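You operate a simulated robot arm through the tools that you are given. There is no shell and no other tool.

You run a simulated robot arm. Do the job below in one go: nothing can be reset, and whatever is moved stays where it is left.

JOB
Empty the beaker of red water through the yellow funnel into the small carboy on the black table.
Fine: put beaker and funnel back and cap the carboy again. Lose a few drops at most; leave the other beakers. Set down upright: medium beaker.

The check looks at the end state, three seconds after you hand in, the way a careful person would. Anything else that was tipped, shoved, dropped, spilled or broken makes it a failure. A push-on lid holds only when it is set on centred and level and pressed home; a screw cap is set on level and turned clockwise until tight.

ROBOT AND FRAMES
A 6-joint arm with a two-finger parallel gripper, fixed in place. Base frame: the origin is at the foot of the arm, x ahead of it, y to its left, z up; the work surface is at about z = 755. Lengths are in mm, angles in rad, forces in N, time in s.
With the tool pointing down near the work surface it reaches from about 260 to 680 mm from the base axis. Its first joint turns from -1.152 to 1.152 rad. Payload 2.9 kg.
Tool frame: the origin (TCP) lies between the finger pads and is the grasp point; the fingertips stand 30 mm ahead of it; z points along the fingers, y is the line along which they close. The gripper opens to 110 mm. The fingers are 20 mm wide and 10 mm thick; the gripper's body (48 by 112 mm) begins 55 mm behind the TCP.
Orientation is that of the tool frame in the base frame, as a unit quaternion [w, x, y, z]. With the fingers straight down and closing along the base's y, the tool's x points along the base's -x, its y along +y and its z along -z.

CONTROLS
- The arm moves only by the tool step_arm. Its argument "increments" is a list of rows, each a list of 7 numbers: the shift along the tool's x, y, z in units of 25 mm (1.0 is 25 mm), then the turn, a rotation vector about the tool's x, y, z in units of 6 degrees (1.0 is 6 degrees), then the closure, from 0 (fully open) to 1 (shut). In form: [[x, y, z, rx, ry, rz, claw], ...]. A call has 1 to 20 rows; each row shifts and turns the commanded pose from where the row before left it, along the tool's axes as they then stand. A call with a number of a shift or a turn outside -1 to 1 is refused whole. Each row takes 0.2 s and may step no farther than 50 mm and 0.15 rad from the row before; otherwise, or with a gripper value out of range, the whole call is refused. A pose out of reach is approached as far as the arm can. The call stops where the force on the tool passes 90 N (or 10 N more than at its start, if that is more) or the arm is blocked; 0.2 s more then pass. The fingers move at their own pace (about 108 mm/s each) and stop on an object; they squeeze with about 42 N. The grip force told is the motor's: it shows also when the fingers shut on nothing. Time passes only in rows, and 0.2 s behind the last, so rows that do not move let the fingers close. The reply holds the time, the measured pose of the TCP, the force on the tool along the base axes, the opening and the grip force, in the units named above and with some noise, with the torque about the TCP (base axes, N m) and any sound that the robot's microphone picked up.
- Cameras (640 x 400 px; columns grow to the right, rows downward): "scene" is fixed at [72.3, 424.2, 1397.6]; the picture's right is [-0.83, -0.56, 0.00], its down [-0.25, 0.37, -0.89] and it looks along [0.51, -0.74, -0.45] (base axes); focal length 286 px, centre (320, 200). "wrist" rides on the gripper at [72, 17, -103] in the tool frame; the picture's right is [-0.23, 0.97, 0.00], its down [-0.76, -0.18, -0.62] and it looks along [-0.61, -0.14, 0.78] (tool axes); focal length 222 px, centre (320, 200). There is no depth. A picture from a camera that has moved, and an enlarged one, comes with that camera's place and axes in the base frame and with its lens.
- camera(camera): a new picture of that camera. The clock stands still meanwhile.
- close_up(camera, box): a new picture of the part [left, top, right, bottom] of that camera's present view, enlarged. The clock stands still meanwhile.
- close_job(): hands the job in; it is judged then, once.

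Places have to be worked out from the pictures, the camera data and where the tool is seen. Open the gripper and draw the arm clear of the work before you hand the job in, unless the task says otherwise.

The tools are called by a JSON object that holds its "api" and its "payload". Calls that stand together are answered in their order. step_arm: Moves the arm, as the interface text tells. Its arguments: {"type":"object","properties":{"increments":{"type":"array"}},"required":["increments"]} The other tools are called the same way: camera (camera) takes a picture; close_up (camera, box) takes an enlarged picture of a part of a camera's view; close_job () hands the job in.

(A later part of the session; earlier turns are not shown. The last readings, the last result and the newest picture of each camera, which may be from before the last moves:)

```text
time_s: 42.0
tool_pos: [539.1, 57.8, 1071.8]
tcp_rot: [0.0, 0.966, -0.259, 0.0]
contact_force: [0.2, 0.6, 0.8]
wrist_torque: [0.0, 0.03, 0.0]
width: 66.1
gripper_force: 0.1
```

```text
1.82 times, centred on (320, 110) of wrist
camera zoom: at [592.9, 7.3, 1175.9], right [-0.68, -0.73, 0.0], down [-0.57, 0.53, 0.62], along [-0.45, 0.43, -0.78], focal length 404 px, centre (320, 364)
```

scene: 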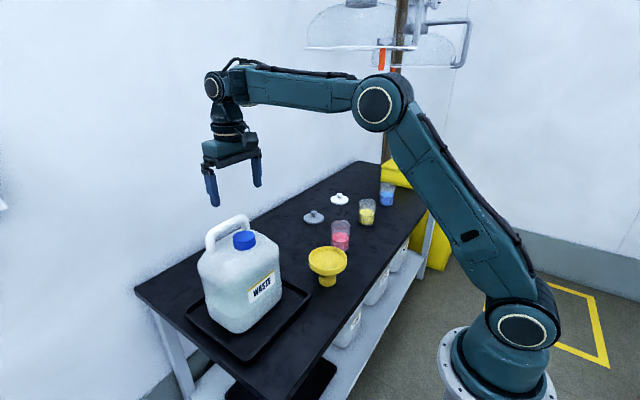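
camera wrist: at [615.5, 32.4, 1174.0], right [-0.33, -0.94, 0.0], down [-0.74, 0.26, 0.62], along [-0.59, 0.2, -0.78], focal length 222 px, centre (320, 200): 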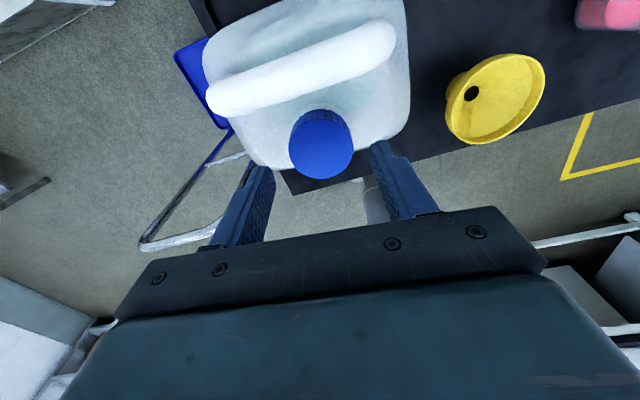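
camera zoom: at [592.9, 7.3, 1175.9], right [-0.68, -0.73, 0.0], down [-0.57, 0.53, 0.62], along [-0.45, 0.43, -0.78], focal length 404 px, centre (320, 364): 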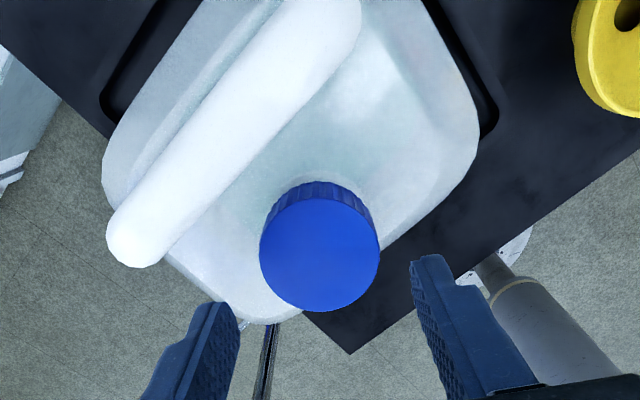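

The cap barely rose, so more turns are needed. I rotate the open gripper back 300 degrees above the cap and re-measure its centre.

{"api": "step_arm", "payload": {"increments": [[0, 0, 0, 0, 0, 1, 0.4], [0, 0, 0, 0, 0, 1, 0.4], [0, 0, 0, 0, 0, 1, 0.4], [0, 0, 0, 0, 0, 1, 0.4], [0, 0, 0, 0, 0, 1, 0.4], [0, 0, 0, 0, 0, 1, 0.4], [0, 0, 0, 0, 0, 1, 0.4], [0, 0, 0, 0, 0, 1, 0.4], [0, 0, 0, 0, 0, 1, 0.4], [0, 0, 0, 0, 0, 1, 0.4], [0, 0, 0, 0, 0, 1, 0.4], [0, 0, 0, 0, 0, 1, 0.4], [0, 0, 0, 0, 0, 1, 0.4], [0, 0, 0, 0, 0, 1, 0.4], [0, 0, 0, 0, 0, 1, 0.4], [0, 0, 0, 0, 0, 1, 0.4], [0, 0, 0, 0, 0, 1, 0.4], [0, 0, 0, 0, 0, 1, 0.4], [0, 0, 0, 0, 0, 1, 0.4], [0, 0, 0, 0, 0, 1, 0.4]]}}

{"api": "close_up", "payload": {"camera": "wrist", "box": [220, 40, 420, 180]}}

{"api": "step_arm", "payload": {"increments": [[0, 0, 0, 0, 0, 1, 0.4], [0, 0, 0, 0, 0, 1, 0.4], [0, 0, 0, 0, 0, 1, 0.4], [0, 0, 0, 0, 0, 1, 0.4], [0, 0, 0, 0, 0, 1, 0.4], [0, 0, 0, 0, 0, 1, 0.4], [0, 0, 0, 0, 0, 1, 0.4], [0, 0, 0, 0, 0, 1, 0.4], [0, 0, 0, 0, 0, 1, 0.4], [0, 0, 0, 0, 0, 1, 0.4], [0, 0, 0, 0, 0, 1, 0.4], [0, 0, 0, 0, 0, 1, 0.4], [0, 0, 0, 0, 0, 1, 0.4], [0, 0, 0, 0, 0, 1, 0.4], [0, 0, 0, 0, 0, 1, 0.4], [0, 0, 0, 0, 0, 1, 0.4], [0, 0, 0, 0, 0, 1, 0.4], [0, 0, 0, 0, 0, 1, 0.4], [0, 0, 0, 0, 0, 1, 0.4], [0, 0, 0, 0, 0, 1, 0.4]]}}

{"api": "step_arm", "payload": {"increments": [[0, 0, 0, 0, 0, 1, 0.4], [0, 0, 0, 0, 0, 1, 0.4], [0, 0, 0, 0, 0, 1, 0.4], [0, 0, 0, 0, 0, 1, 0.4], [0, 0, 0, 0, 0, 1, 0.4], [0, 0, 0, 0, 0, 1, 0.4], [0, 0, 0, 0, 0, 1, 0.4], [0, 0, 0, 0, 0, 1, 0.4], [0, 0, 0, 0, 0, 1, 0.4], [0, 0, 0, 0, 0, 1, 0.4], [0, 0, 0, 0, 0, 0, 0.4]]}}

{"api": "close_up", "payload": {"camera": "wrist", "box": [220, 40, 420, 180]}}

```text
time_s: 46.2
tool_pos: [537.9, 58.6, 1070.5]
tcp_rot: [-0.001, -0.258, 0.966, -0.001]
contact_force: [-0.3, -0.3, 0.0]
wrist_torque: [0.01, 0.03, -0.02]
width: 65.8
gripper_force: 0.1
```

```text
2.86 times, centred on (320, 110) of wrist
camera zoom: at [468.2, 37.0, 1174.5], right [-0.29, 0.96, 0.0], down [0.75, 0.23, 0.62], along [0.6, 0.18, -0.78], focal length 635 px, centre (320, 457)
```

zoom: 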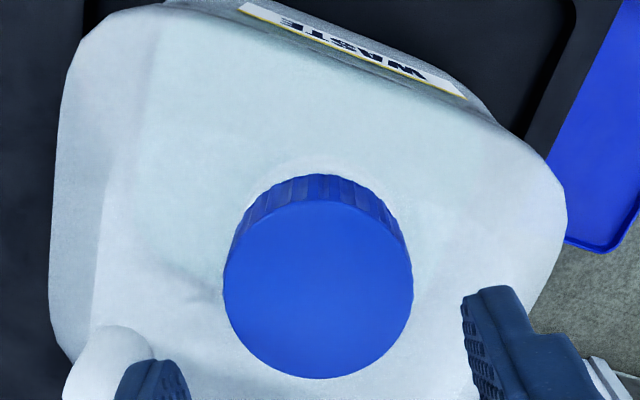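

```text
time_s: 50.4
tool_pos: [538.5, 58.8, 1070.6]
tcp_rot: [0.0, 0.708, 0.707, 0.0]
contact_force: [0.4, -0.1, -0.1]
wrist_torque: [0.02, -0.01, -0.04]
width: 65.8
gripper_force: 0.2
```

```text
time_s: 52.8
tool_pos: [539.6, 58.5, 1070.6]
tcp_rot: [0.0, 0.966, 0.258, 0.0]
contact_force: [0.0, 0.3, 0.9]
wrist_torque: [0.01, -0.01, -0.02]
width: 65.9
gripper_force: 0.1
```

```text
2.86 times, centred on (320, 110) of wrist
camera zoom: at [610.5, 80.2, 1175.4], right [0.29, -0.96, 0.0], down [-0.75, -0.23, 0.62], along [-0.6, -0.18, -0.78], focal length 635 px, centre (320, 457)
```

zoom: 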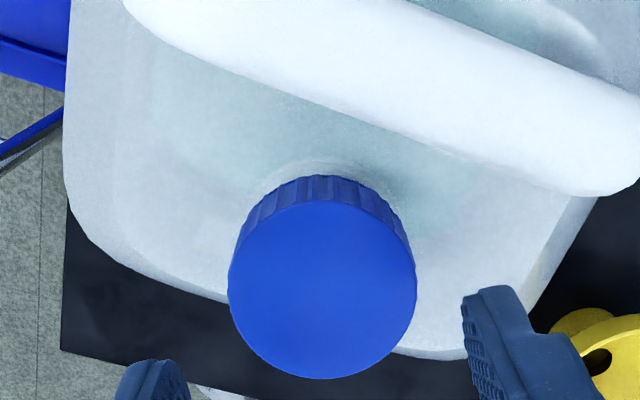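

Both opposite views agree the cap is centred under the tool with its top still at z of about 1009. I grip a little deeper and do a short slow lift test, reading the force, before turning further.

{"api": "step_arm", "payload": {"increments": [[0, 0, 0.7, 0, 0, 0, 0.4], [0, 0, 0.7, 0, 0, 0, 0.4], [0, 0, 0.35, 0, 0, 0, 0.4], [0, 0, 0.25, 0, 0, 0, 0.4], [0, 0, 0, 0, 0, 0, 0.5], [0, 0, 0, 0, 0, 0, 1], [0, 0, 0, 0, 0, 0, 1], [0, 0, 0, 0, 0, 0, 1]]}}

{"api": "step_arm", "payload": {"increments": [[0, 0, -0.06, 0, 0, 0, 1], [0, 0, -0.06, 0, 0, 0, 1]]}}

{"api": "step_arm", "payload": {"increments": [[0, 0, -0.06, 0, 0, 0, 1], [0, 0, -0.06, 0, 0, 0, 1]]}}

{"api": "close_up", "payload": {"camera": "wrist", "box": [220, 80, 420, 220]}}

{"api": "close_up", "payload": {"camera": "scene", "box": [190, 205, 290, 270]}}

```text
time_s: 54.6
tool_pos: [539.5, 58.9, 1021.3]
tcp_rot: [0.0, 0.966, 0.259, 0.0]
contact_force: [1.1, -2.8, -0.4]
wrist_torque: [-0.09, -0.08, 0.01]
width: 50.2
gripper_force: 41.5
```

```text
time_s: 55.2
tool_pos: [539.2, 60.0, 1021.8]
tcp_rot: [0.0, 0.966, 0.26, -0.003]
contact_force: [-0.1, 0.3, -12.5]
wrist_torque: [-0.01, 0.15, -0.03]
width: 50.4
gripper_force: 41.9
```

```text
time_s: 55.8
tool_pos: [539.2, 58.1, 1026.7]
tcp_rot: [0.001, 0.966, 0.258, -0.001]
contact_force: [0.8, 0.3, -14.6]
wrist_torque: [0.04, 0.41, 0.01]
width: 50.5
gripper_force: 41.7
```

```text
2.86 times, centred on (320, 150) of wrist
camera zoom: at [610.2, 80.4, 1130.7], right [0.29, -0.96, 0.0], down [-0.75, -0.23, 0.62], along [-0.6, -0.18, -0.78], focal length 635 px, centre (320, 343)
```

zoom: 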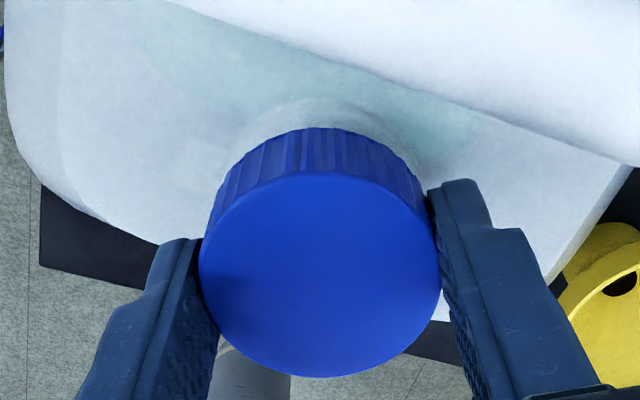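

```text
6.15 times, centred on (240, 238) of scene
camera zoom: at [72.5, 424.2, 1397.5], right [-0.83, -0.56, 0.0], down [-0.25, 0.37, -0.89], along [0.51, -0.74, -0.45], focal length 1757 px, centre (812, -31)
```

zoom: 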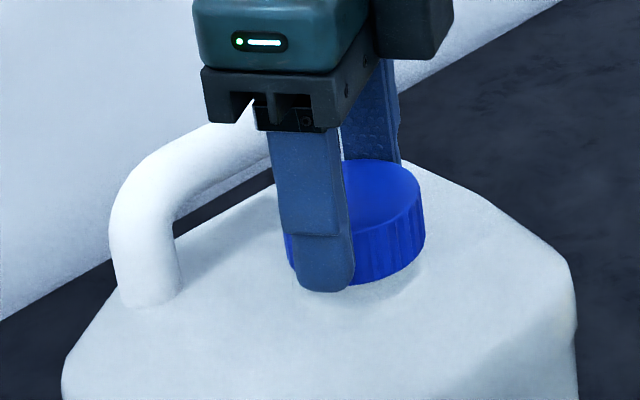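

With about 14 N pull the cap lifts 4 mm but springs against its thread, so it is not free yet. I relax the pull and turn another long counterclockwise stroke, keeping the height constant to read the axial force.

{"api": "step_arm", "payload": {"increments": [[0, 0, 0.1, 0, 0, 0, 1], [0, 0, 0.06, 0, 0, 0, 1], [0, 0, 0, 0, 0, -1, 1], [0, 0, 0, 0, 0, -1, 1], [0, 0, 0, 0, 0, -1, 1], [0, 0, 0, 0, 0, -1, 1], [0, 0, 0, 0, 0, -1, 1], [0, 0, 0, 0, 0, -1, 1], [0, 0, 0, 0, 0, -1, 1], [0, 0, 0, 0, 0, -1, 1], [0, 0, 0, 0, 0, -1, 1], [0, 0, 0, 0, 0, -1, 1]]}}

{"api": "close_up", "payload": {"camera": "wrist", "box": [220, 80, 420, 220]}}

{"api": "step_arm", "payload": {"increments": [[0, 0, 0, 0, 0, -1, 1], [0, 0, 0, 0, 0, -1, 1], [0, 0, 0, 0, 0, -1, 1], [0, 0, 0, 0, 0, -1, 1], [0, 0, 0, 0, 0, -1, 1], [0, 0, 0, 0, 0, -1, 1], [0, 0, 0, 0, 0, -1, 1], [0, 0, 0, 0, 0, -1, 1], [0, 0, 0, 0, 0, -1, 1], [0, 0, 0, 0, 0, -1, 1]]}}

{"api": "close_up", "payload": {"camera": "wrist", "box": [220, 80, 420, 220]}}

```text
time_s: 58.4
tool_pos: [539.2, 60.1, 1023.4]
tcp_rot: [-0.001, 0.706, 0.708, 0.0]
contact_force: [2.4, -1.1, -10.6]
wrist_torque: [-0.09, -0.18, -0.17]
width: 50.3
gripper_force: 42.3
```

```text
2.86 times, centred on (320, 150) of wrist
camera zoom: at [556.2, 131.5, 1126.9], right [0.97, -0.23, 0.0], down [-0.18, -0.76, 0.62], along [-0.14, -0.61, -0.78], focal length 635 px, centre (320, 343)
```

zoom: 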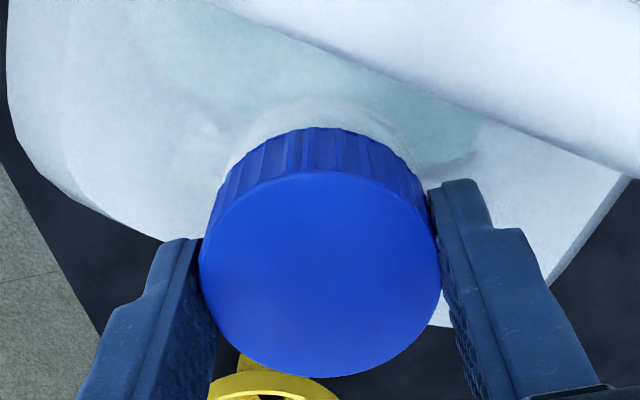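

```text
time_s: 60.6
tool_pos: [540.0, 56.4, 1022.6]
tcp_rot: [0.0, 0.259, 0.966, 0.0]
contact_force: [1.1, -0.5, -9.7]
wrist_torque: [-0.09, 0.04, -0.37]
width: 50.3
gripper_force: 42.3
```

```text
2.86 times, centred on (320, 150) of wrist
camera zoom: at [485.7, 108.6, 1126.4], right [0.68, 0.73, 0.0], down [0.57, -0.53, 0.62], along [0.45, -0.43, -0.78], focal length 635 px, centre (320, 343)
```

zoom: 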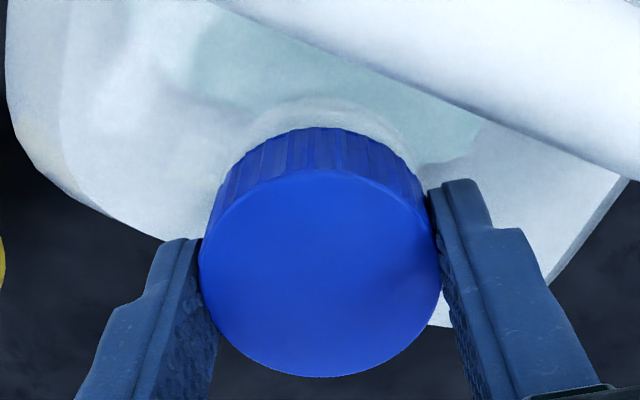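

The handle keeps its place in the gripper view while the room turns, so the carboy is rotating along with the cap. I stop and look at the scene.

{"api": "camera", "payload": {"camera": "scene"}}

{"api": "close_up", "payload": {"camera": "scene", "box": [180, 190, 300, 340]}}

{"api": "camera", "payload": {"camera": "wrist"}}

```text
taken
```

scene: 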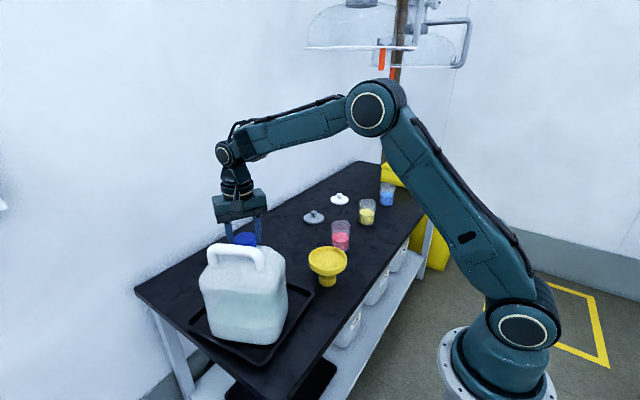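

```text
2.67 times, centred on (240, 265) of scene
camera zoom: at [72.5, 424.2, 1397.5], right [-0.83, -0.56, 0.0], down [-0.25, 0.37, -0.89], along [0.51, -0.74, -0.45], focal length 761 px, centre (533, 27)
```

zoom: 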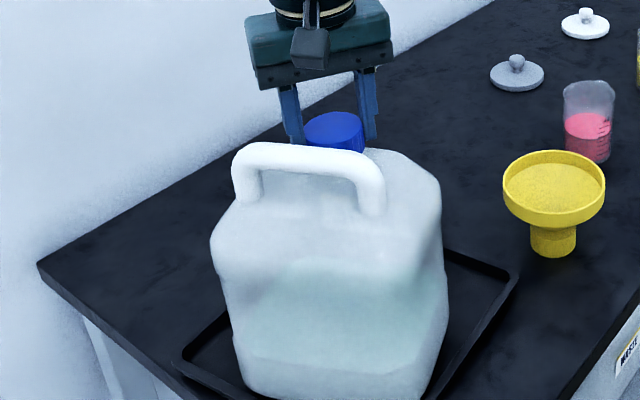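

```text
taken
camera wrist: at [485.7, 108.6, 1126.4], right [0.68, 0.73, 0.0], down [0.57, -0.53, 0.62], along [0.45, -0.43, -0.78], focal length 222 px, centre (320, 200)
```

wrist: 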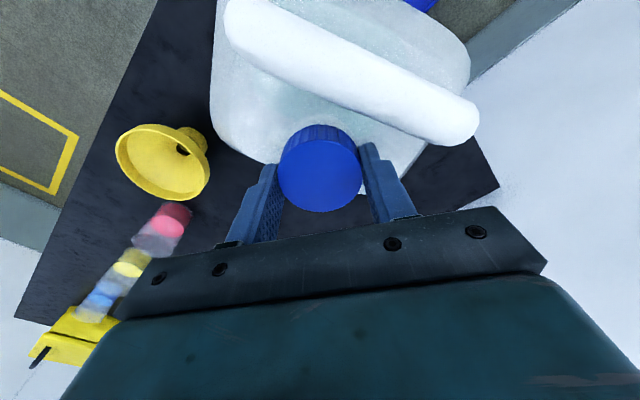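

The carboy turned 120 degrees with the cap because my upward pull jammed the thread and unloaded the carboy. I turn it back clockwise by the same 120 degrees with the same hold, watching it.

{"api": "step_arm", "payload": {"increments": [[0, 0, 0, 0, 0, 1, 1], [0, 0, 0, 0, 0, 1, 1], [0, 0, 0, 0, 0, 1, 1], [0, 0, 0, 0, 0, 1, 1], [0, 0, 0, 0, 0, 1, 1]]}}

{"api": "close_up", "payload": {"camera": "wrist", "box": [220, 80, 420, 220]}}

{"api": "close_up", "payload": {"camera": "scene", "box": [180, 190, 300, 340]}}

```text
time_s: 61.8
tool_pos: [538.6, 58.9, 1022.0]
tcp_rot: [0.0, 0.501, 0.865, 0.0]
contact_force: [1.0, -1.3, -10.6]
wrist_torque: [-0.32, -0.29, 0.03]
width: 50.4
gripper_force: 42.4
```

```text
2.86 times, centred on (320, 150) of wrist
camera zoom: at [517.8, 129.6, 1126.5], right [0.96, 0.29, 0.0], down [0.23, -0.75, 0.62], along [0.18, -0.6, -0.78], focal length 635 px, centre (320, 343)
```

zoom: 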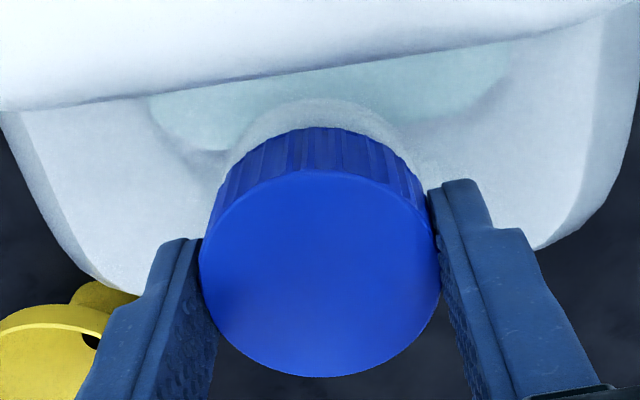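

```text
2.67 times, centred on (240, 265) of scene
camera zoom: at [72.5, 424.2, 1397.5], right [-0.83, -0.56, 0.0], down [-0.25, 0.37, -0.89], along [0.51, -0.74, -0.45], focal length 761 px, centre (533, 27)
```

zoom: 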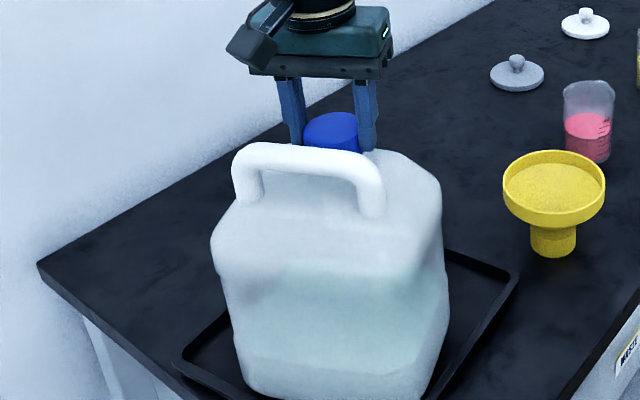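

Turning clockwise moved only the cap, not the carboy. The 10 N pull was probably the carboy's own weight being lifted, so I lower until the vertical force vanishes and check.

{"api": "step_arm", "payload": {"increments": [[0, 0, 0.08, 0, 0, 0, 1], [0, 0, 0, 0, 0, 0, 1]]}}

{"api": "close_up", "payload": {"camera": "scene", "box": [190, 205, 290, 270]}}

```text
time_s: 62.4
tool_pos: [538.8, 57.9, 1021.9]
tcp_rot: [0.001, 0.5, 0.866, 0.001]
contact_force: [3.2, -1.9, -1.3]
wrist_torque: [-0.13, 0.21, -0.02]
width: 50.2
gripper_force: 42.2
```

```text
6.15 times, centred on (240, 238) of scene
camera zoom: at [72.4, 424.1, 1397.6], right [-0.83, -0.56, 0.0], down [-0.25, 0.37, -0.89], along [0.51, -0.74, -0.45], focal length 1757 px, centre (812, -31)
```

zoom: 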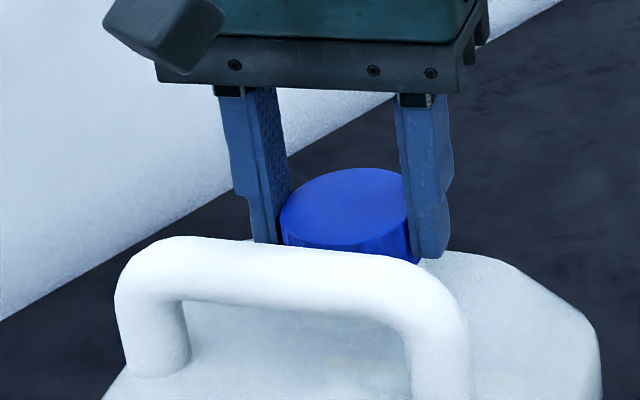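

The load is now near zero. I turn counterclockwise 30 degrees again to see whether the cap or the carboy turns.

{"api": "step_arm", "payload": {"increments": [[0, 0, 0, 0, 0, -1, 1], [0, 0, 0, 0, 0, -1, 1], [0, 0, 0, 0, 0, -1, 1], [0, 0, 0, 0, 0, -1, 1], [0, 0, 0, 0, 0, -1, 1]]}}

{"api": "close_up", "payload": {"camera": "scene", "box": [190, 205, 290, 270]}}

{"api": "close_up", "payload": {"camera": "wrist", "box": [220, 80, 420, 220]}}

```text
time_s: 63.6
tool_pos: [538.9, 57.7, 1019.8]
tcp_rot: [-0.001, 0.258, 0.966, 0.001]
contact_force: [1.5, -2.0, -0.6]
wrist_torque: [-0.05, -0.05, -0.04]
width: 50.2
gripper_force: 42.1
```

```text
6.15 times, centred on (240, 238) of scene
camera zoom: at [72.3, 424.1, 1397.6], right [-0.83, -0.56, 0.0], down [-0.25, 0.37, -0.89], along [0.51, -0.74, -0.45], focal length 1757 px, centre (812, -31)
```

zoom: 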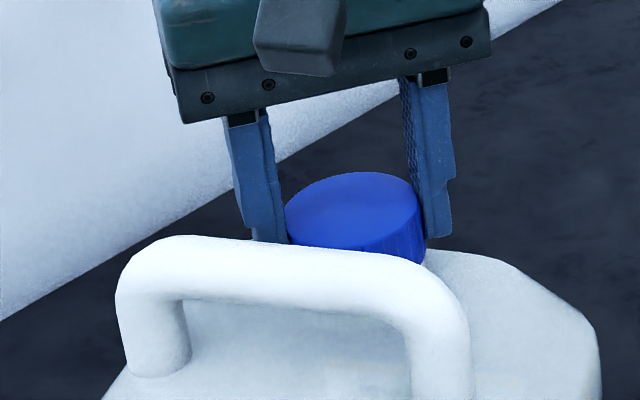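

```text
2.86 times, centred on (320, 150) of wrist
camera zoom: at [484.7, 108.9, 1124.0], right [0.68, 0.73, 0.0], down [0.57, -0.53, 0.62], along [0.45, -0.43, -0.78], focal length 635 px, centre (320, 343)
```

zoom: 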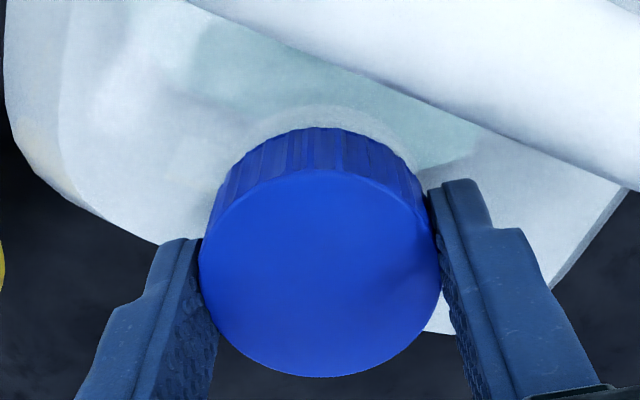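

With no vertical pull the cap turns freely and the carboy stays. I continue counterclockwise with no lift, checking that the carboy stays put.

{"api": "step_arm", "payload": {"increments": [[0, 0, 0, 0, 0, -1, 1], [0, 0, 0, 0, 0, -1, 1], [0, 0, 0, 0, 0, -1, 1], [0, 0, 0, 0, 0, -1, 1], [0, 0, 0, 0, 0, -1, 1], [0, 0, 0, 0, 0, -1, 1], [0, 0, 0, 0, 0, -1, 1], [0, 0, 0, 0, 0, -1, 1], [0, 0, 0, 0, 0, -1, 1], [0, 0, 0, 0, 0, -1, 1]]}}

{"api": "close_up", "payload": {"camera": "scene", "box": [190, 205, 290, 270]}}

{"api": "close_up", "payload": {"camera": "wrist", "box": [220, 80, 420, 220]}}

```text
time_s: 65.8
tool_pos: [537.9, 57.3, 1020.8]
tcp_rot: [0.001, -0.259, 0.966, 0.0]
contact_force: [-0.2, -4.9, 0.1]
wrist_torque: [-0.11, -0.02, -0.01]
width: 50.3
gripper_force: 42.4
```

```text
6.15 times, centred on (240, 238) of scene
camera zoom: at [72.3, 424.0, 1397.6], right [-0.83, -0.56, 0.0], down [-0.25, 0.37, -0.89], along [0.51, -0.74, -0.45], focal length 1757 px, centre (812, -31)
```

zoom: 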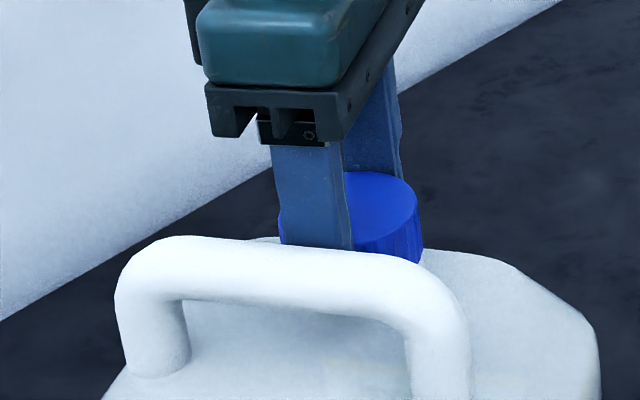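

```text
2.86 times, centred on (320, 150) of wrist
camera zoom: at [468.1, 36.3, 1124.8], right [-0.29, 0.96, 0.0], down [0.75, 0.23, 0.62], along [0.6, 0.18, -0.78], focal length 635 px, centre (320, 343)
```

zoom: 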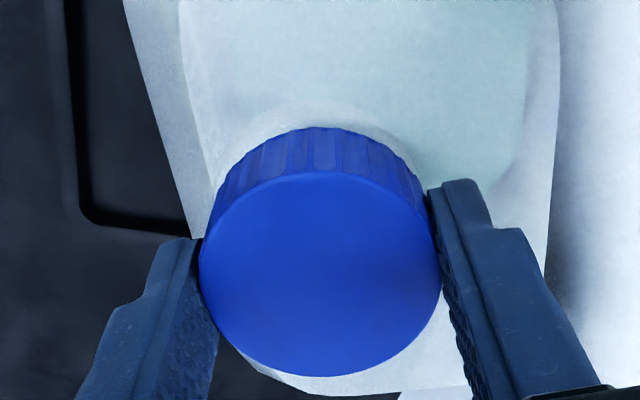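

The cap turns freely with no axial push. I test a small 3 mm lift again here.

{"api": "step_arm", "payload": {"increments": [[0, 0, -0.06, 0, 0, 0, 1], [0, 0, -0.06, 0, 0, 0, 1], [0, 0, 0, 0, 0, 0, 1]]}}

{"api": "close_up", "payload": {"camera": "scene", "box": [190, 205, 290, 270]}}

```text
time_s: 66.6
tool_pos: [539.2, 58.0, 1025.1]
tcp_rot: [0.001, -0.259, 0.966, -0.001]
contact_force: [0.8, -3.6, -2.3]
wrist_torque: [-0.09, 0.01, 0.01]
width: 50.4
gripper_force: 41.7
```

```text
6.15 times, centred on (240, 238) of scene
camera zoom: at [72.3, 424.0, 1397.6], right [-0.83, -0.56, 0.0], down [-0.25, 0.37, -0.89], along [0.51, -0.74, -0.45], focal length 1757 px, centre (812, -31)
```

zoom: 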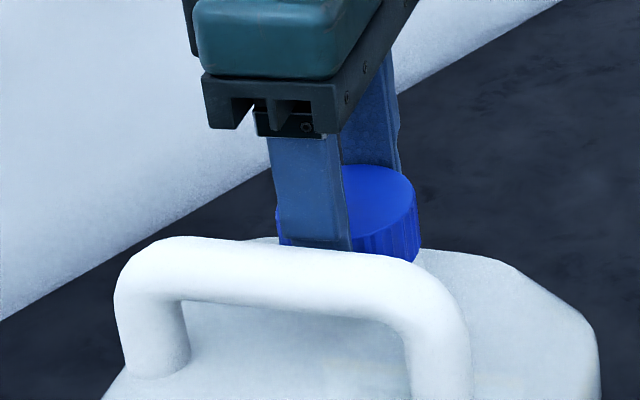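

The cap rose with little force and the carboy stayed. I lift a few millimetres more in small steps.

{"api": "step_arm", "payload": {"increments": [[0, 0, -0.06, 0, 0, 0, 1], [0, 0, -0.06, 0, 0, 0, 1], [0, 0, 0, 0, 0, 0, 1]]}}

{"api": "close_up", "payload": {"camera": "scene", "box": [190, 205, 290, 270]}}

{"api": "close_up", "payload": {"camera": "wrist", "box": [220, 80, 420, 220]}}

```text
time_s: 67.4
tool_pos: [539.5, 58.4, 1026.7]
tcp_rot: [0.0, -0.259, 0.966, 0.0]
contact_force: [-0.4, -4.9, -1.4]
wrist_torque: [-0.04, -0.01, -0.01]
width: 50.2
gripper_force: 41.5
```

```text
6.15 times, centred on (240, 238) of scene
camera zoom: at [72.3, 424.1, 1397.6], right [-0.83, -0.56, 0.0], down [-0.25, 0.37, -0.89], along [0.51, -0.74, -0.45], focal length 1757 px, centre (812, -31)
```

zoom: 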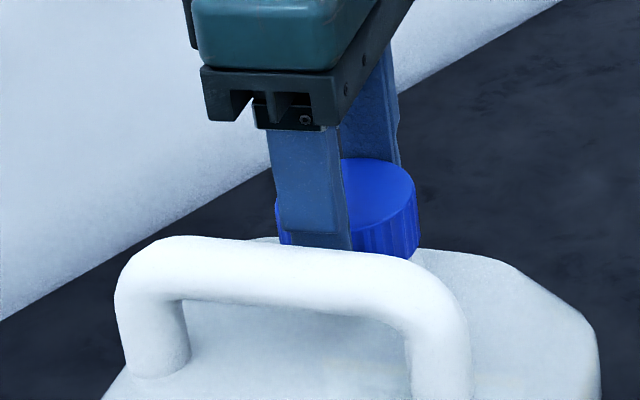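

```text
2.86 times, centred on (320, 150) of wrist
camera zoom: at [468.4, 36.6, 1131.1], right [-0.29, 0.96, 0.0], down [0.75, 0.23, 0.62], along [0.6, 0.18, -0.78], focal length 635 px, centre (320, 343)
```

zoom: 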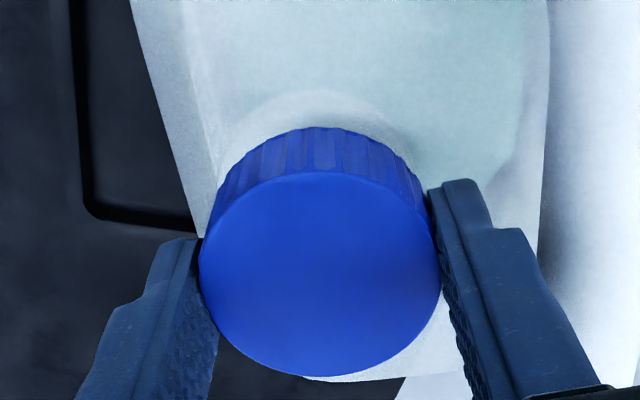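

The cap follows the fingers with almost no force, only a small sideways load in -y. I relieve that by 1 mm and keep lifting slowly.

{"api": "step_arm", "payload": {"increments": [[0.02, -0.035, 0, 0, 0, 0, 1], [0, 0, -0.08, 0, 0, 0, 1], [0, 0, -0.08, 0, 0, 0, 1], [0, 0, 0, 0, 0, 0, 1]]}}

{"api": "step_arm", "payload": {"increments": [[0, 0, -0.08, 0, 0, 0, 1], [0, 0, -0.08, 0, 0, 0, 1], [0, 0, 0, 0, 0, 0, 1]]}}

{"api": "close_up", "payload": {"camera": "wrist", "box": [220, 80, 420, 220]}}

{"api": "close_up", "payload": {"camera": "scene", "box": [190, 205, 290, 270]}}

```text
time_s: 68.4
tool_pos: [538.4, 58.9, 1031.0]
tcp_rot: [0.0, -0.259, 0.966, 0.0]
contact_force: [0.4, 0.1, 0.3]
wrist_torque: [-0.02, 0.01, 0.02]
width: 50.5
gripper_force: 41.8
```

```text
time_s: 69.2
tool_pos: [539.1, 58.1, 1034.8]
tcp_rot: [0.0, -0.259, 0.966, 0.0]
contact_force: [0.0, 0.3, 0.1]
wrist_torque: [0.02, 0.01, 0.01]
width: 50.3
gripper_force: 42.6
```

```text
2.86 times, centred on (320, 150) of wrist
camera zoom: at [468.1, 36.3, 1139.0], right [-0.29, 0.96, 0.0], down [0.75, 0.23, 0.62], along [0.6, 0.18, -0.78], focal length 635 px, centre (320, 343)
```

zoom: 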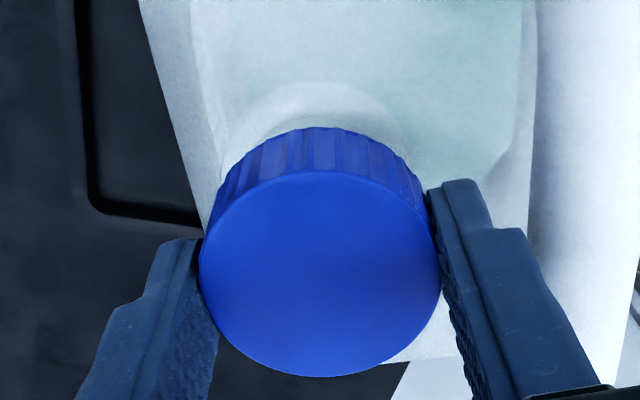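

```text
6.15 times, centred on (240, 238) of scene
camera zoom: at [72.3, 424.2, 1397.6], right [-0.83, -0.56, 0.0], down [-0.25, 0.37, -0.89], along [0.51, -0.74, -0.45], focal length 1757 px, centre (812, -31)
```

zoom: 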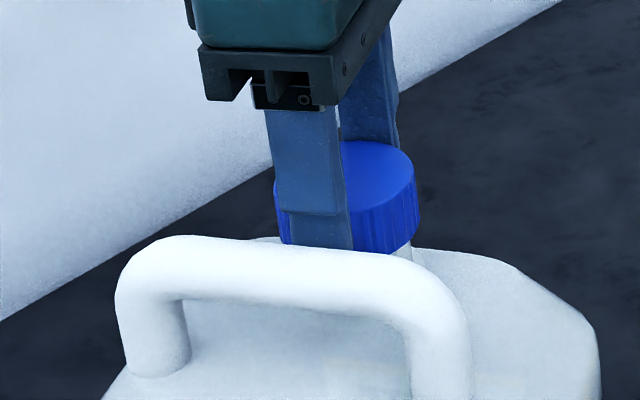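

The cap comes off freely with zero force and the neck is showing. I keep lifting slowly until it clears the neck.

{"api": "step_arm", "payload": {"increments": [[0, 0, -0.1, 0, 0, 0, 1], [0, 0, -0.1, 0, 0, 0, 1], [0, 0, -0.1, 0, 0, 0, 1], [0, 0, -0.1, 0, 0, 0, 1], [0, 0, 0, 0, 0, 0, 1]]}}

{"api": "step_arm", "payload": {"increments": [[0, 0, -0.2, 0, 0, 0, 1], [0, 0, -0.2, 0, 0, 0, 1], [0, 0, -0.4, 0, 0, 0, 1], [0, 0, -0.4, 0, 0, 0, 1], [0, 0, 0, 0, 0, 0, 1]]}}

{"api": "close_up", "payload": {"camera": "wrist", "box": [160, 0, 480, 220]}}

{"api": "close_up", "payload": {"camera": "scene", "box": [190, 180, 290, 280]}}

```text
time_s: 70.4
tool_pos: [537.9, 57.5, 1045.9]
tcp_rot: [0.0, -0.259, 0.966, 0.0]
contact_force: [-0.1, -0.1, 0.4]
wrist_torque: [0.0, 0.01, 0.0]
width: 50.3
gripper_force: 42.0
```

```text
time_s: 71.6
tool_pos: [539.3, 57.1, 1075.2]
tcp_rot: [0.0, -0.259, 0.966, 0.001]
contact_force: [0.2, 0.2, -0.5]
wrist_torque: [-0.01, 0.0, -0.01]
width: 50.1
gripper_force: 42.2
```

```text
1.82 times, centred on (320, 110) of wrist
camera zoom: at [468.1, 35.4, 1179.5], right [-0.29, 0.96, 0.0], down [0.75, 0.23, 0.62], along [0.6, 0.18, -0.78], focal length 404 px, centre (320, 364)
```

zoom: 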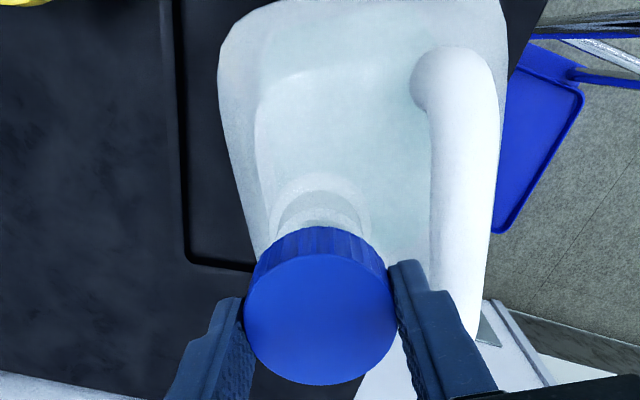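

```text
4.00 times, centred on (240, 230) of scene
camera zoom: at [72.3, 424.2, 1397.6], right [-0.83, -0.56, 0.0], down [-0.25, 0.37, -0.89], along [0.51, -0.74, -0.45], focal length 1142 px, centre (640, 80)
```

zoom: 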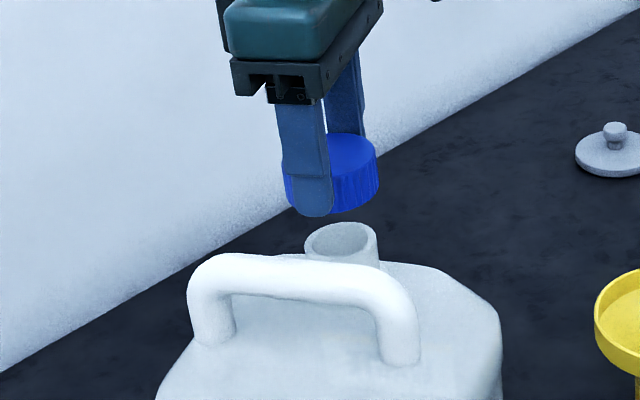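

The cap is off and held; the neck is about 44 mm across with its top near z = 1006. I turn back to yaw 0 and carry the cap to a free spot near (600, -200).

{"api": "step_arm", "payload": {"increments": [[0, 0, -0.6, 0, 0, 1, 1], [0, 0, -0.4, 0, 0, 1, 1], [0, 0, 0, 0, 0, 1, 1], [0, 0, 0, 0, 0, 1, 1], [0, 0, 0, 0, 0, 1, 1], [-0.2, -0.85, 0, 0, 0, 0, 1], [-0.2, -0.85, 0, 0, 0, 0, 1], [-0.2, -0.85, 0, 0, 0, 0, 1], [-0.2, -0.85, 0, 0, 0, 0, 1], [-0.2, -0.85, 0, 0, 0, 0, 1], [-0.2, -0.85, 0, 0, 0, 0, 1], [-0.2, -0.85, 0, 0, 0, 0, 1], [-0.2, -0.85, 0, 0, 0, 0, 1], [-0.2, -0.85, 0, 0, 0, 0, 1], [-0.2, -0.85, 0, 0, 0, 0, 1], [-0.2, -0.85, 0, 0, 0, 0, 1], [-0.2, -0.85, 0, 0, 0, 0, 1]]}}

{"api": "camera", "payload": {"camera": "scene"}}

{"api": "camera", "payload": {"camera": "wrist"}}

```text
time_s: 75.2
tool_pos: [599.7, -197.5, 1100.2]
tcp_rot: [0.0, 0.0, 1.0, 0.0]
contact_force: [-0.1, 0.0, -0.5]
wrist_torque: [0.0, 0.0, -0.01]
width: 50.3
gripper_force: 42.4
```

```text
taken
```

scene: 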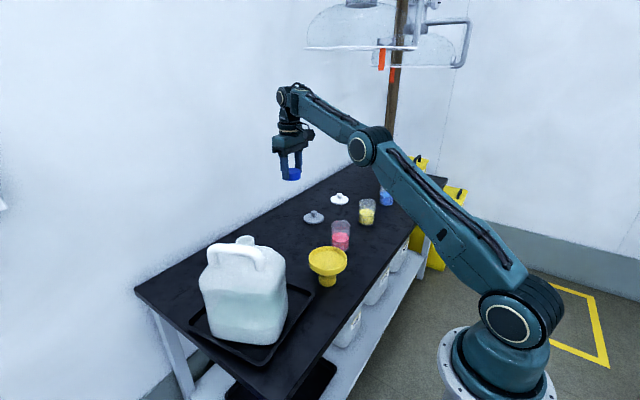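

```text
taken
camera wrist: at [527.7, -180.5, 1203.9], right [0.23, 0.97, 0.0], down [0.76, -0.18, 0.62], along [0.61, -0.14, -0.78], focal length 222 px, centre (320, 200)
```

wrist: 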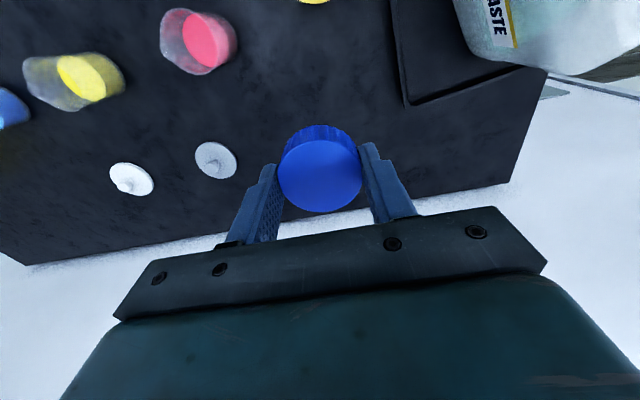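

Below is free table. I descend to z = 802 and then step down in small increments until the cap touches.

{"api": "step_arm", "payload": {"increments": [[0, 0, 1, 0, 0, 0, 1], [0, 0, 1, 0, 0, 0, 1], [0, 0, 1, 0, 0, 0, 1], [0, 0, 1, 0, 0, 0, 1], [0, 0, 1, 0, 0, 0, 1], [0, 0, 1, 0, 0, 0, 1], [0, 0, 1, 0, 0, 0, 1], [0, 0, 1, 0, 0, 0, 1], [0, 0, 1, 0, 0, 0, 1], [0, 0, 1, 0, 0, 0, 1], [0, 0, 1, 0, 0, 0, 1], [0, 0, 0.8, 0, 0, 0, 1], [0, 0, 0, 0, 0, 0, 1]]}}

{"api": "step_arm", "payload": {"increments": [[0, 0, 0.1, 0, 0, 0, 1], [0, 0, 0.1, 0, 0, 0, 1], [0, 0, 0.06, 0, 0, 0, 1]]}}

{"api": "close_up", "payload": {"camera": "scene", "box": [250, 190, 350, 260]}}

```text
time_s: 78.0
tool_pos: [599.8, -197.1, 803.5]
tcp_rot: [0.0, 0.0, 1.0, 0.0]
contact_force: [-0.2, 0.5, -0.1]
wrist_torque: [0.0, -0.04, 0.01]
width: 50.3
gripper_force: 41.3
```

```text
time_s: 78.8
tool_pos: [598.4, -197.3, 796.2]
tcp_rot: [0.0, -0.001, 1.0, -0.001]
contact_force: [0.2, 0.0, -0.2]
wrist_torque: [-0.01, 0.06, -0.01]
width: 50.3
gripper_force: 41.9
```

```text
5.71 times, centred on (300, 225) of scene
camera zoom: at [72.3, 424.2, 1397.6], right [-0.83, -0.56, 0.0], down [-0.25, 0.37, -0.89], along [0.51, -0.74, -0.45], focal length 1631 px, centre (434, 57)
```

zoom: 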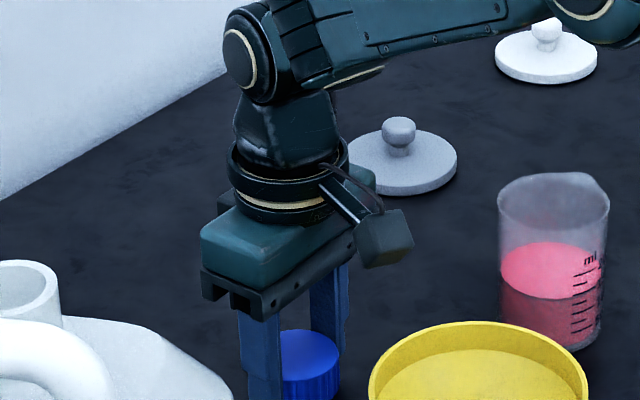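

No contact yet. I keep stepping down about 2 mm at a time.

{"api": "step_arm", "payload": {"increments": [[0, 0, 0.06, 0, 0, 0, 1], [0, 0, 0.06, 0, 0, 0, 1], [0, 0, 0, 0, 0, 0, 1]]}}

{"api": "step_arm", "payload": {"increments": [[0, 0, 0.06, 0, 0, 0, 1], [0, 0, 0, 0, 0, 0, 1]]}}

{"api": "step_arm", "payload": {"increments": [[0, 0, 0.06, 0, 0, 0, 1], [0, 0, 0, 0, 0, 0, 1]]}}

```text
time_s: 79.6
tool_pos: [598.0, -197.4, 795.8]
tcp_rot: [0.0, 0.0, 1.0, 0.0]
contact_force: [-0.8, 0.5, 0.2]
wrist_torque: [0.03, 0.01, 0.01]
width: 50.3
gripper_force: 41.4
```

```text
time_s: 80.2
tool_pos: [599.2, -196.6, 793.6]
tcp_rot: [0.0, 0.0, 1.0, 0.0]
contact_force: [0.5, 0.9, -0.5]
wrist_torque: [0.02, 0.01, 0.0]
width: 50.3
gripper_force: 41.7
```

```text
time_s: 80.8
tool_pos: [598.4, -196.2, 792.0]
tcp_rot: [0.0, 0.0, 1.0, 0.0]
contact_force: [0.6, -0.9, 0.2]
wrist_torque: [-0.04, 0.02, 0.02]
width: 50.2
gripper_force: 42.2
```

{"api": "step_arm", "payload": {"increments": [[0, 0, 0.06, 0, 0, 0, 1], [0, 0, 0, 0, 0, 0, 1]]}}

{"api": "step_arm", "payload": {"increments": [[0, 0, 0.06, 0, 0, 0, 1], [0, 0, 0, 0, 0, 0, 1]]}}

{"api": "camera", "payload": {"camera": "scene"}}

```text
time_s: 81.4
tool_pos: [597.9, -196.5, 791.0]
tcp_rot: [0.0, 0.0, 1.0, -0.001]
contact_force: [0.0, 0.2, -0.2]
wrist_torque: [-0.02, -0.02, -0.03]
width: 50.3
gripper_force: 41.9
```

```text
time_s: 82.0
tool_pos: [600.1, -196.8, 789.2]
tcp_rot: [0.0, 0.0, 1.0, 0.0]
contact_force: [0.3, 0.1, 0.0]
wrist_torque: [-0.01, 0.03, 0.01]
width: 50.4
gripper_force: 41.9
```

```text
taken
```

scene: 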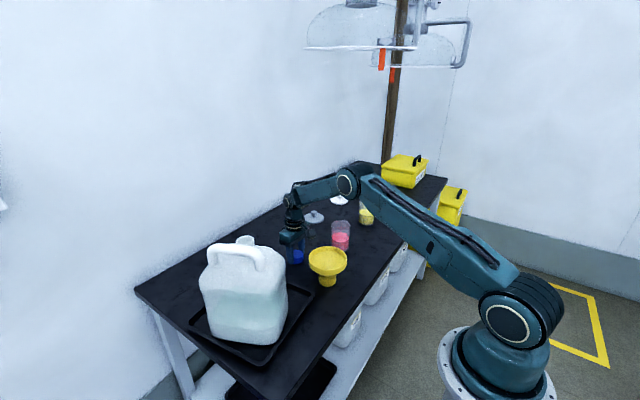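

Still no contact at 789.7. I step down in 1 mm increments.

{"api": "step_arm", "payload": {"increments": [[0, 0, 0.04, 0, 0, 0, 1], [0, 0, 0, 0, 0, 0, 1]]}}

{"api": "step_arm", "payload": {"increments": [[0, 0, 0.04, 0, 0, 0, 1], [0, 0, 0, 0, 0, 0, 1]]}}

{"api": "close_up", "payload": {"camera": "scene", "box": [260, 220, 340, 280]}}

```text
time_s: 82.6
tool_pos: [598.5, -198.2, 788.6]
tcp_rot: [0.0, 0.0, 1.0, 0.0]
contact_force: [-1.0, 0.6, 3.3]
wrist_torque: [0.08, 0.11, 0.02]
width: 50.3
gripper_force: 41.8
```

```text
time_s: 83.2
tool_pos: [597.9, -197.5, 788.4]
tcp_rot: [0.0, 0.0, 1.0, 0.0]
contact_force: [-8.2, 0.9, 19.3]
wrist_torque: [0.04, 0.65, 0.03]
width: 50.3
gripper_force: 42.2
```

```text
6.67 times, centred on (300, 250) of scene
camera zoom: at [71.7, 424.3, 1397.5], right [-0.83, -0.56, 0.0], down [-0.25, 0.37, -0.89], along [0.51, -0.74, -0.45], focal length 1903 px, centre (453, -133)
```

zoom: 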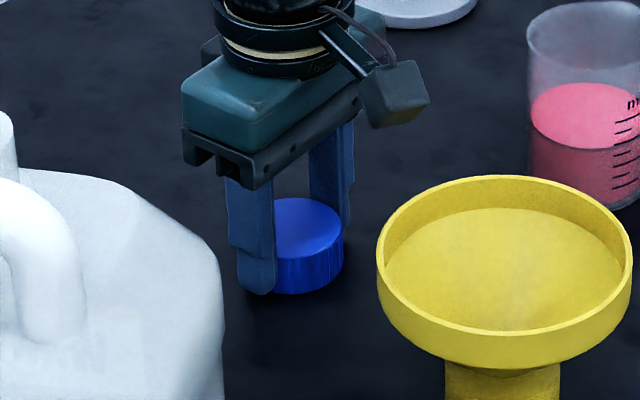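

The cap touches the table at TCP z of about 788.5. I relax by 1 mm, open the fingers and rise.

{"api": "step_arm", "payload": {"increments": [[0, 0, -0.04, 0, 0, 0, 1], [0, 0, 0, 0, 0, 0, 0.5], [0, 0, 0, 0, 0, 0, 0.4], [0, 0, 0, 0, 0, 0, 0.4], [0, 0, -0.5, 0, 0, 0, 0.4], [0, 0, -1, 0, 0, 0, 0.4], [0, 0, -1, 0, 0, 0, 0.4], [0, 0, -1, 0, 0, 0, 0.4], [0, 0, -1, 0, 0, 0, 0.4], [0, 0, -1, 0, 0, 0, 0.4], [0, 0, 0, 0, 0, 0, 0.4]]}}

{"api": "camera", "payload": {"camera": "wrist"}}

{"api": "close_up", "payload": {"camera": "scene", "box": [180, 190, 340, 350]}}

```text
time_s: 85.6
tool_pos: [599.9, -197.4, 925.5]
tcp_rot: [0.0, 0.0, 1.0, 0.0]
contact_force: [-0.2, 0.2, 1.5]
wrist_torque: [0.0, 0.02, 0.01]
width: 66.0
gripper_force: 0.1
```

```text
taken
camera wrist: at [527.3, -180.0, 1030.7], right [0.23, 0.97, 0.0], down [0.76, -0.18, 0.62], along [0.61, -0.14, -0.78], focal length 222 px, centre (320, 200)
```

wrist: 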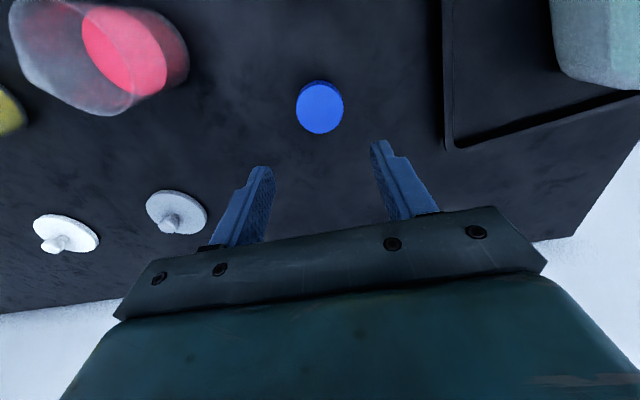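

```text
2.50 times, centred on (260, 270) of scene
camera zoom: at [72.3, 424.2, 1397.6], right [-0.83, -0.56, 0.0], down [-0.25, 0.37, -0.89], along [0.51, -0.74, -0.45], focal length 714 px, centre (470, 25)
```

zoom: 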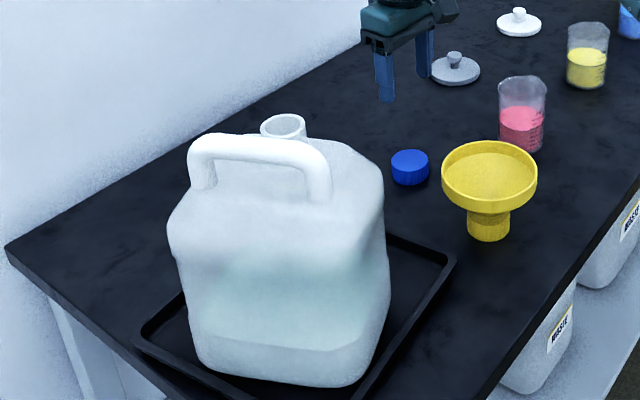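

The cap stands upright on the table. I move over the funnel to measure its rim and wall.

{"api": "step_arm", "payload": {"increments": [[0.886, 0.185, -0.3, 0, 0, 0, 0], [0.886, 0.185, -0.3, 0, 0, 0, 0], [0.886, 0.185, -0.3, 0, 0, 0, 0], [0.886, 0.185, -0.3, 0, 0, 0, 0], [0.886, 0.185, -0.3, 0, 0, 0, 0], [0.886, 0.185, 0, 0, 0, 0, 0], [0.886, 0.185, 0, 0, 0, 0, 0], [0, 0, 0, 0, 0, 0, 0]]}}

{"api": "camera", "payload": {"camera": "wrist"}}

{"api": "close_up", "payload": {"camera": "wrist", "box": [220, 20, 420, 180]}}

{"api": "close_up", "payload": {"camera": "scene", "box": [290, 230, 370, 300]}}

```text
time_s: 87.4
tool_pos: [444.6, -165.2, 965.3]
tcp_rot: [0.0, -0.001, 1.0, 0.0]
contact_force: [0.0, 0.9, -0.2]
wrist_torque: [-0.01, 0.01, 0.01]
width: 110.2
gripper_force: 0.1
```

```text
taken
camera wrist: at [371.6, -148.2, 1069.2], right [0.23, 0.97, 0.0], down [0.76, -0.18, 0.62], along [0.61, -0.14, -0.78], focal length 222 px, centre (320, 200)
```

wrist: 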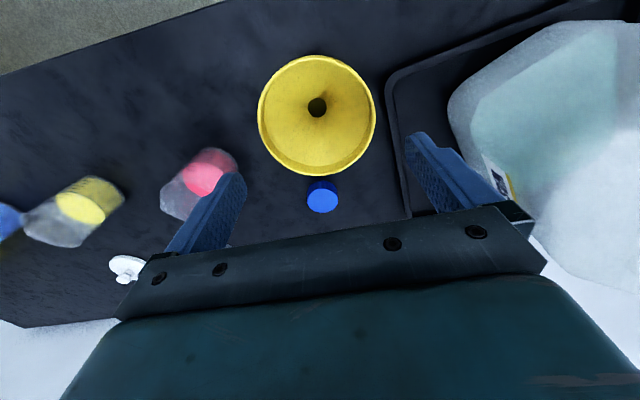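

```text
2.50 times, centred on (320, 100) of wrist
camera zoom: at [371.6, -148.2, 1069.2], right [0.23, 0.97, 0.0], down [0.76, -0.18, 0.62], along [0.61, -0.14, -0.78], focal length 555 px, centre (320, 450)
```

zoom: 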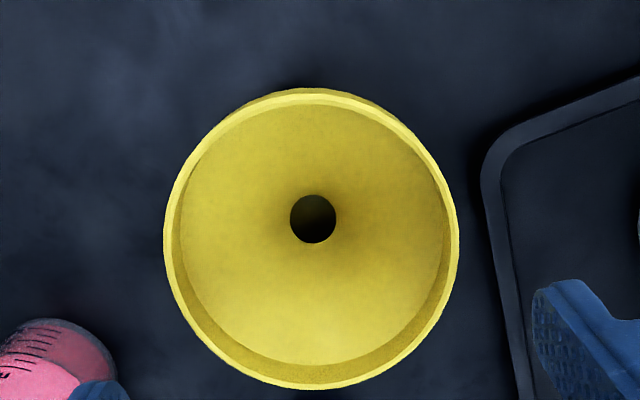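

```text
5.71 times, centred on (330, 265) of scene
camera zoom: at [72.3, 424.2, 1397.6], right [-0.83, -0.56, 0.0], down [-0.25, 0.37, -0.89], along [0.51, -0.74, -0.45], focal length 1631 px, centre (263, -171)
```

zoom: 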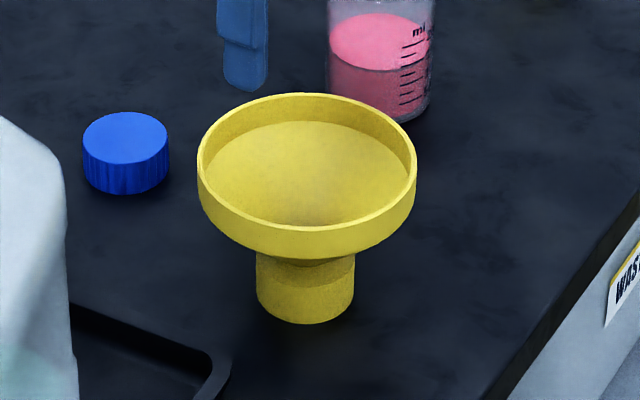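

The rim centre is about (442.5, -168), outer diameter 117 mm, rim top near z = 847, inner wall about 15 mm deep above the cone. I will pinch the wall on the -y side, one finger in and one out, so I move above that spot with a 40 mm opening.

{"api": "step_arm", "payload": {"increments": [[0.04, -0.8, 0.2, 0, 0, 0, 0.63], [0.04, -0.8, 0.4, 0, 0, 0, 0.63], [0, -0.8, 0.5, 0, 0, 0, 0.63], [0, 0, 0.5, 0, 0, 0, 0.63], [0, 0, 0.5, 0, 0, 0, 0.63], [0, 0, 0.4, 0, 0, 0, 0.63], [0, 0, 0, 0, 0, 0, 0.63]]}}

{"api": "camera", "payload": {"camera": "wrist"}}

{"api": "close_up", "payload": {"camera": "scene", "box": [290, 210, 370, 290]}}

```text
time_s: 89.0
tool_pos: [441.7, -223.3, 900.6]
tcp_rot: [0.0, 0.0, 1.0, 0.0]
contact_force: [-0.3, -0.8, 0.0]
wrist_torque: [-0.01, 0.0, 0.02]
width: 40.4
gripper_force: 0.0
```

```text
taken
camera wrist: at [369.3, -207.5, 1005.5], right [0.23, 0.97, 0.0], down [0.76, -0.18, 0.62], along [0.61, -0.14, -0.78], focal length 222 px, centre (320, 200)
```

wrist: 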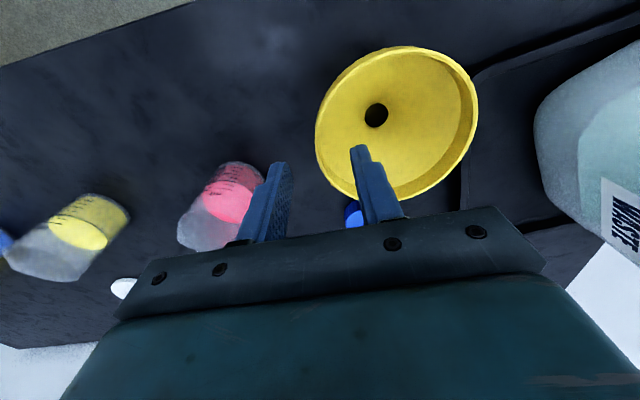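

```text
5.00 times, centred on (330, 250) of scene
camera zoom: at [72.3, 424.2, 1397.6], right [-0.83, -0.56, 0.0], down [-0.25, 0.37, -0.89], along [0.51, -0.74, -0.45], focal length 1428 px, centre (270, -50)
```

zoom: 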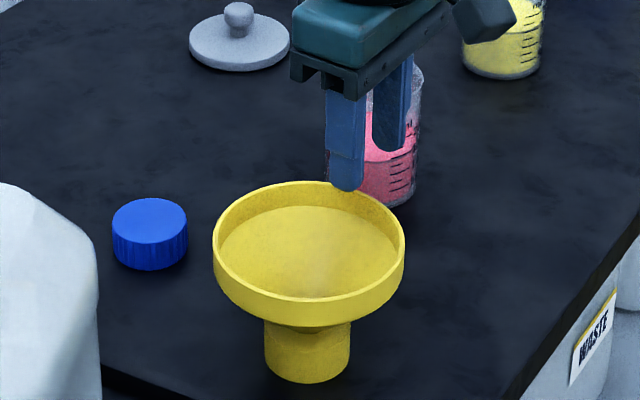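

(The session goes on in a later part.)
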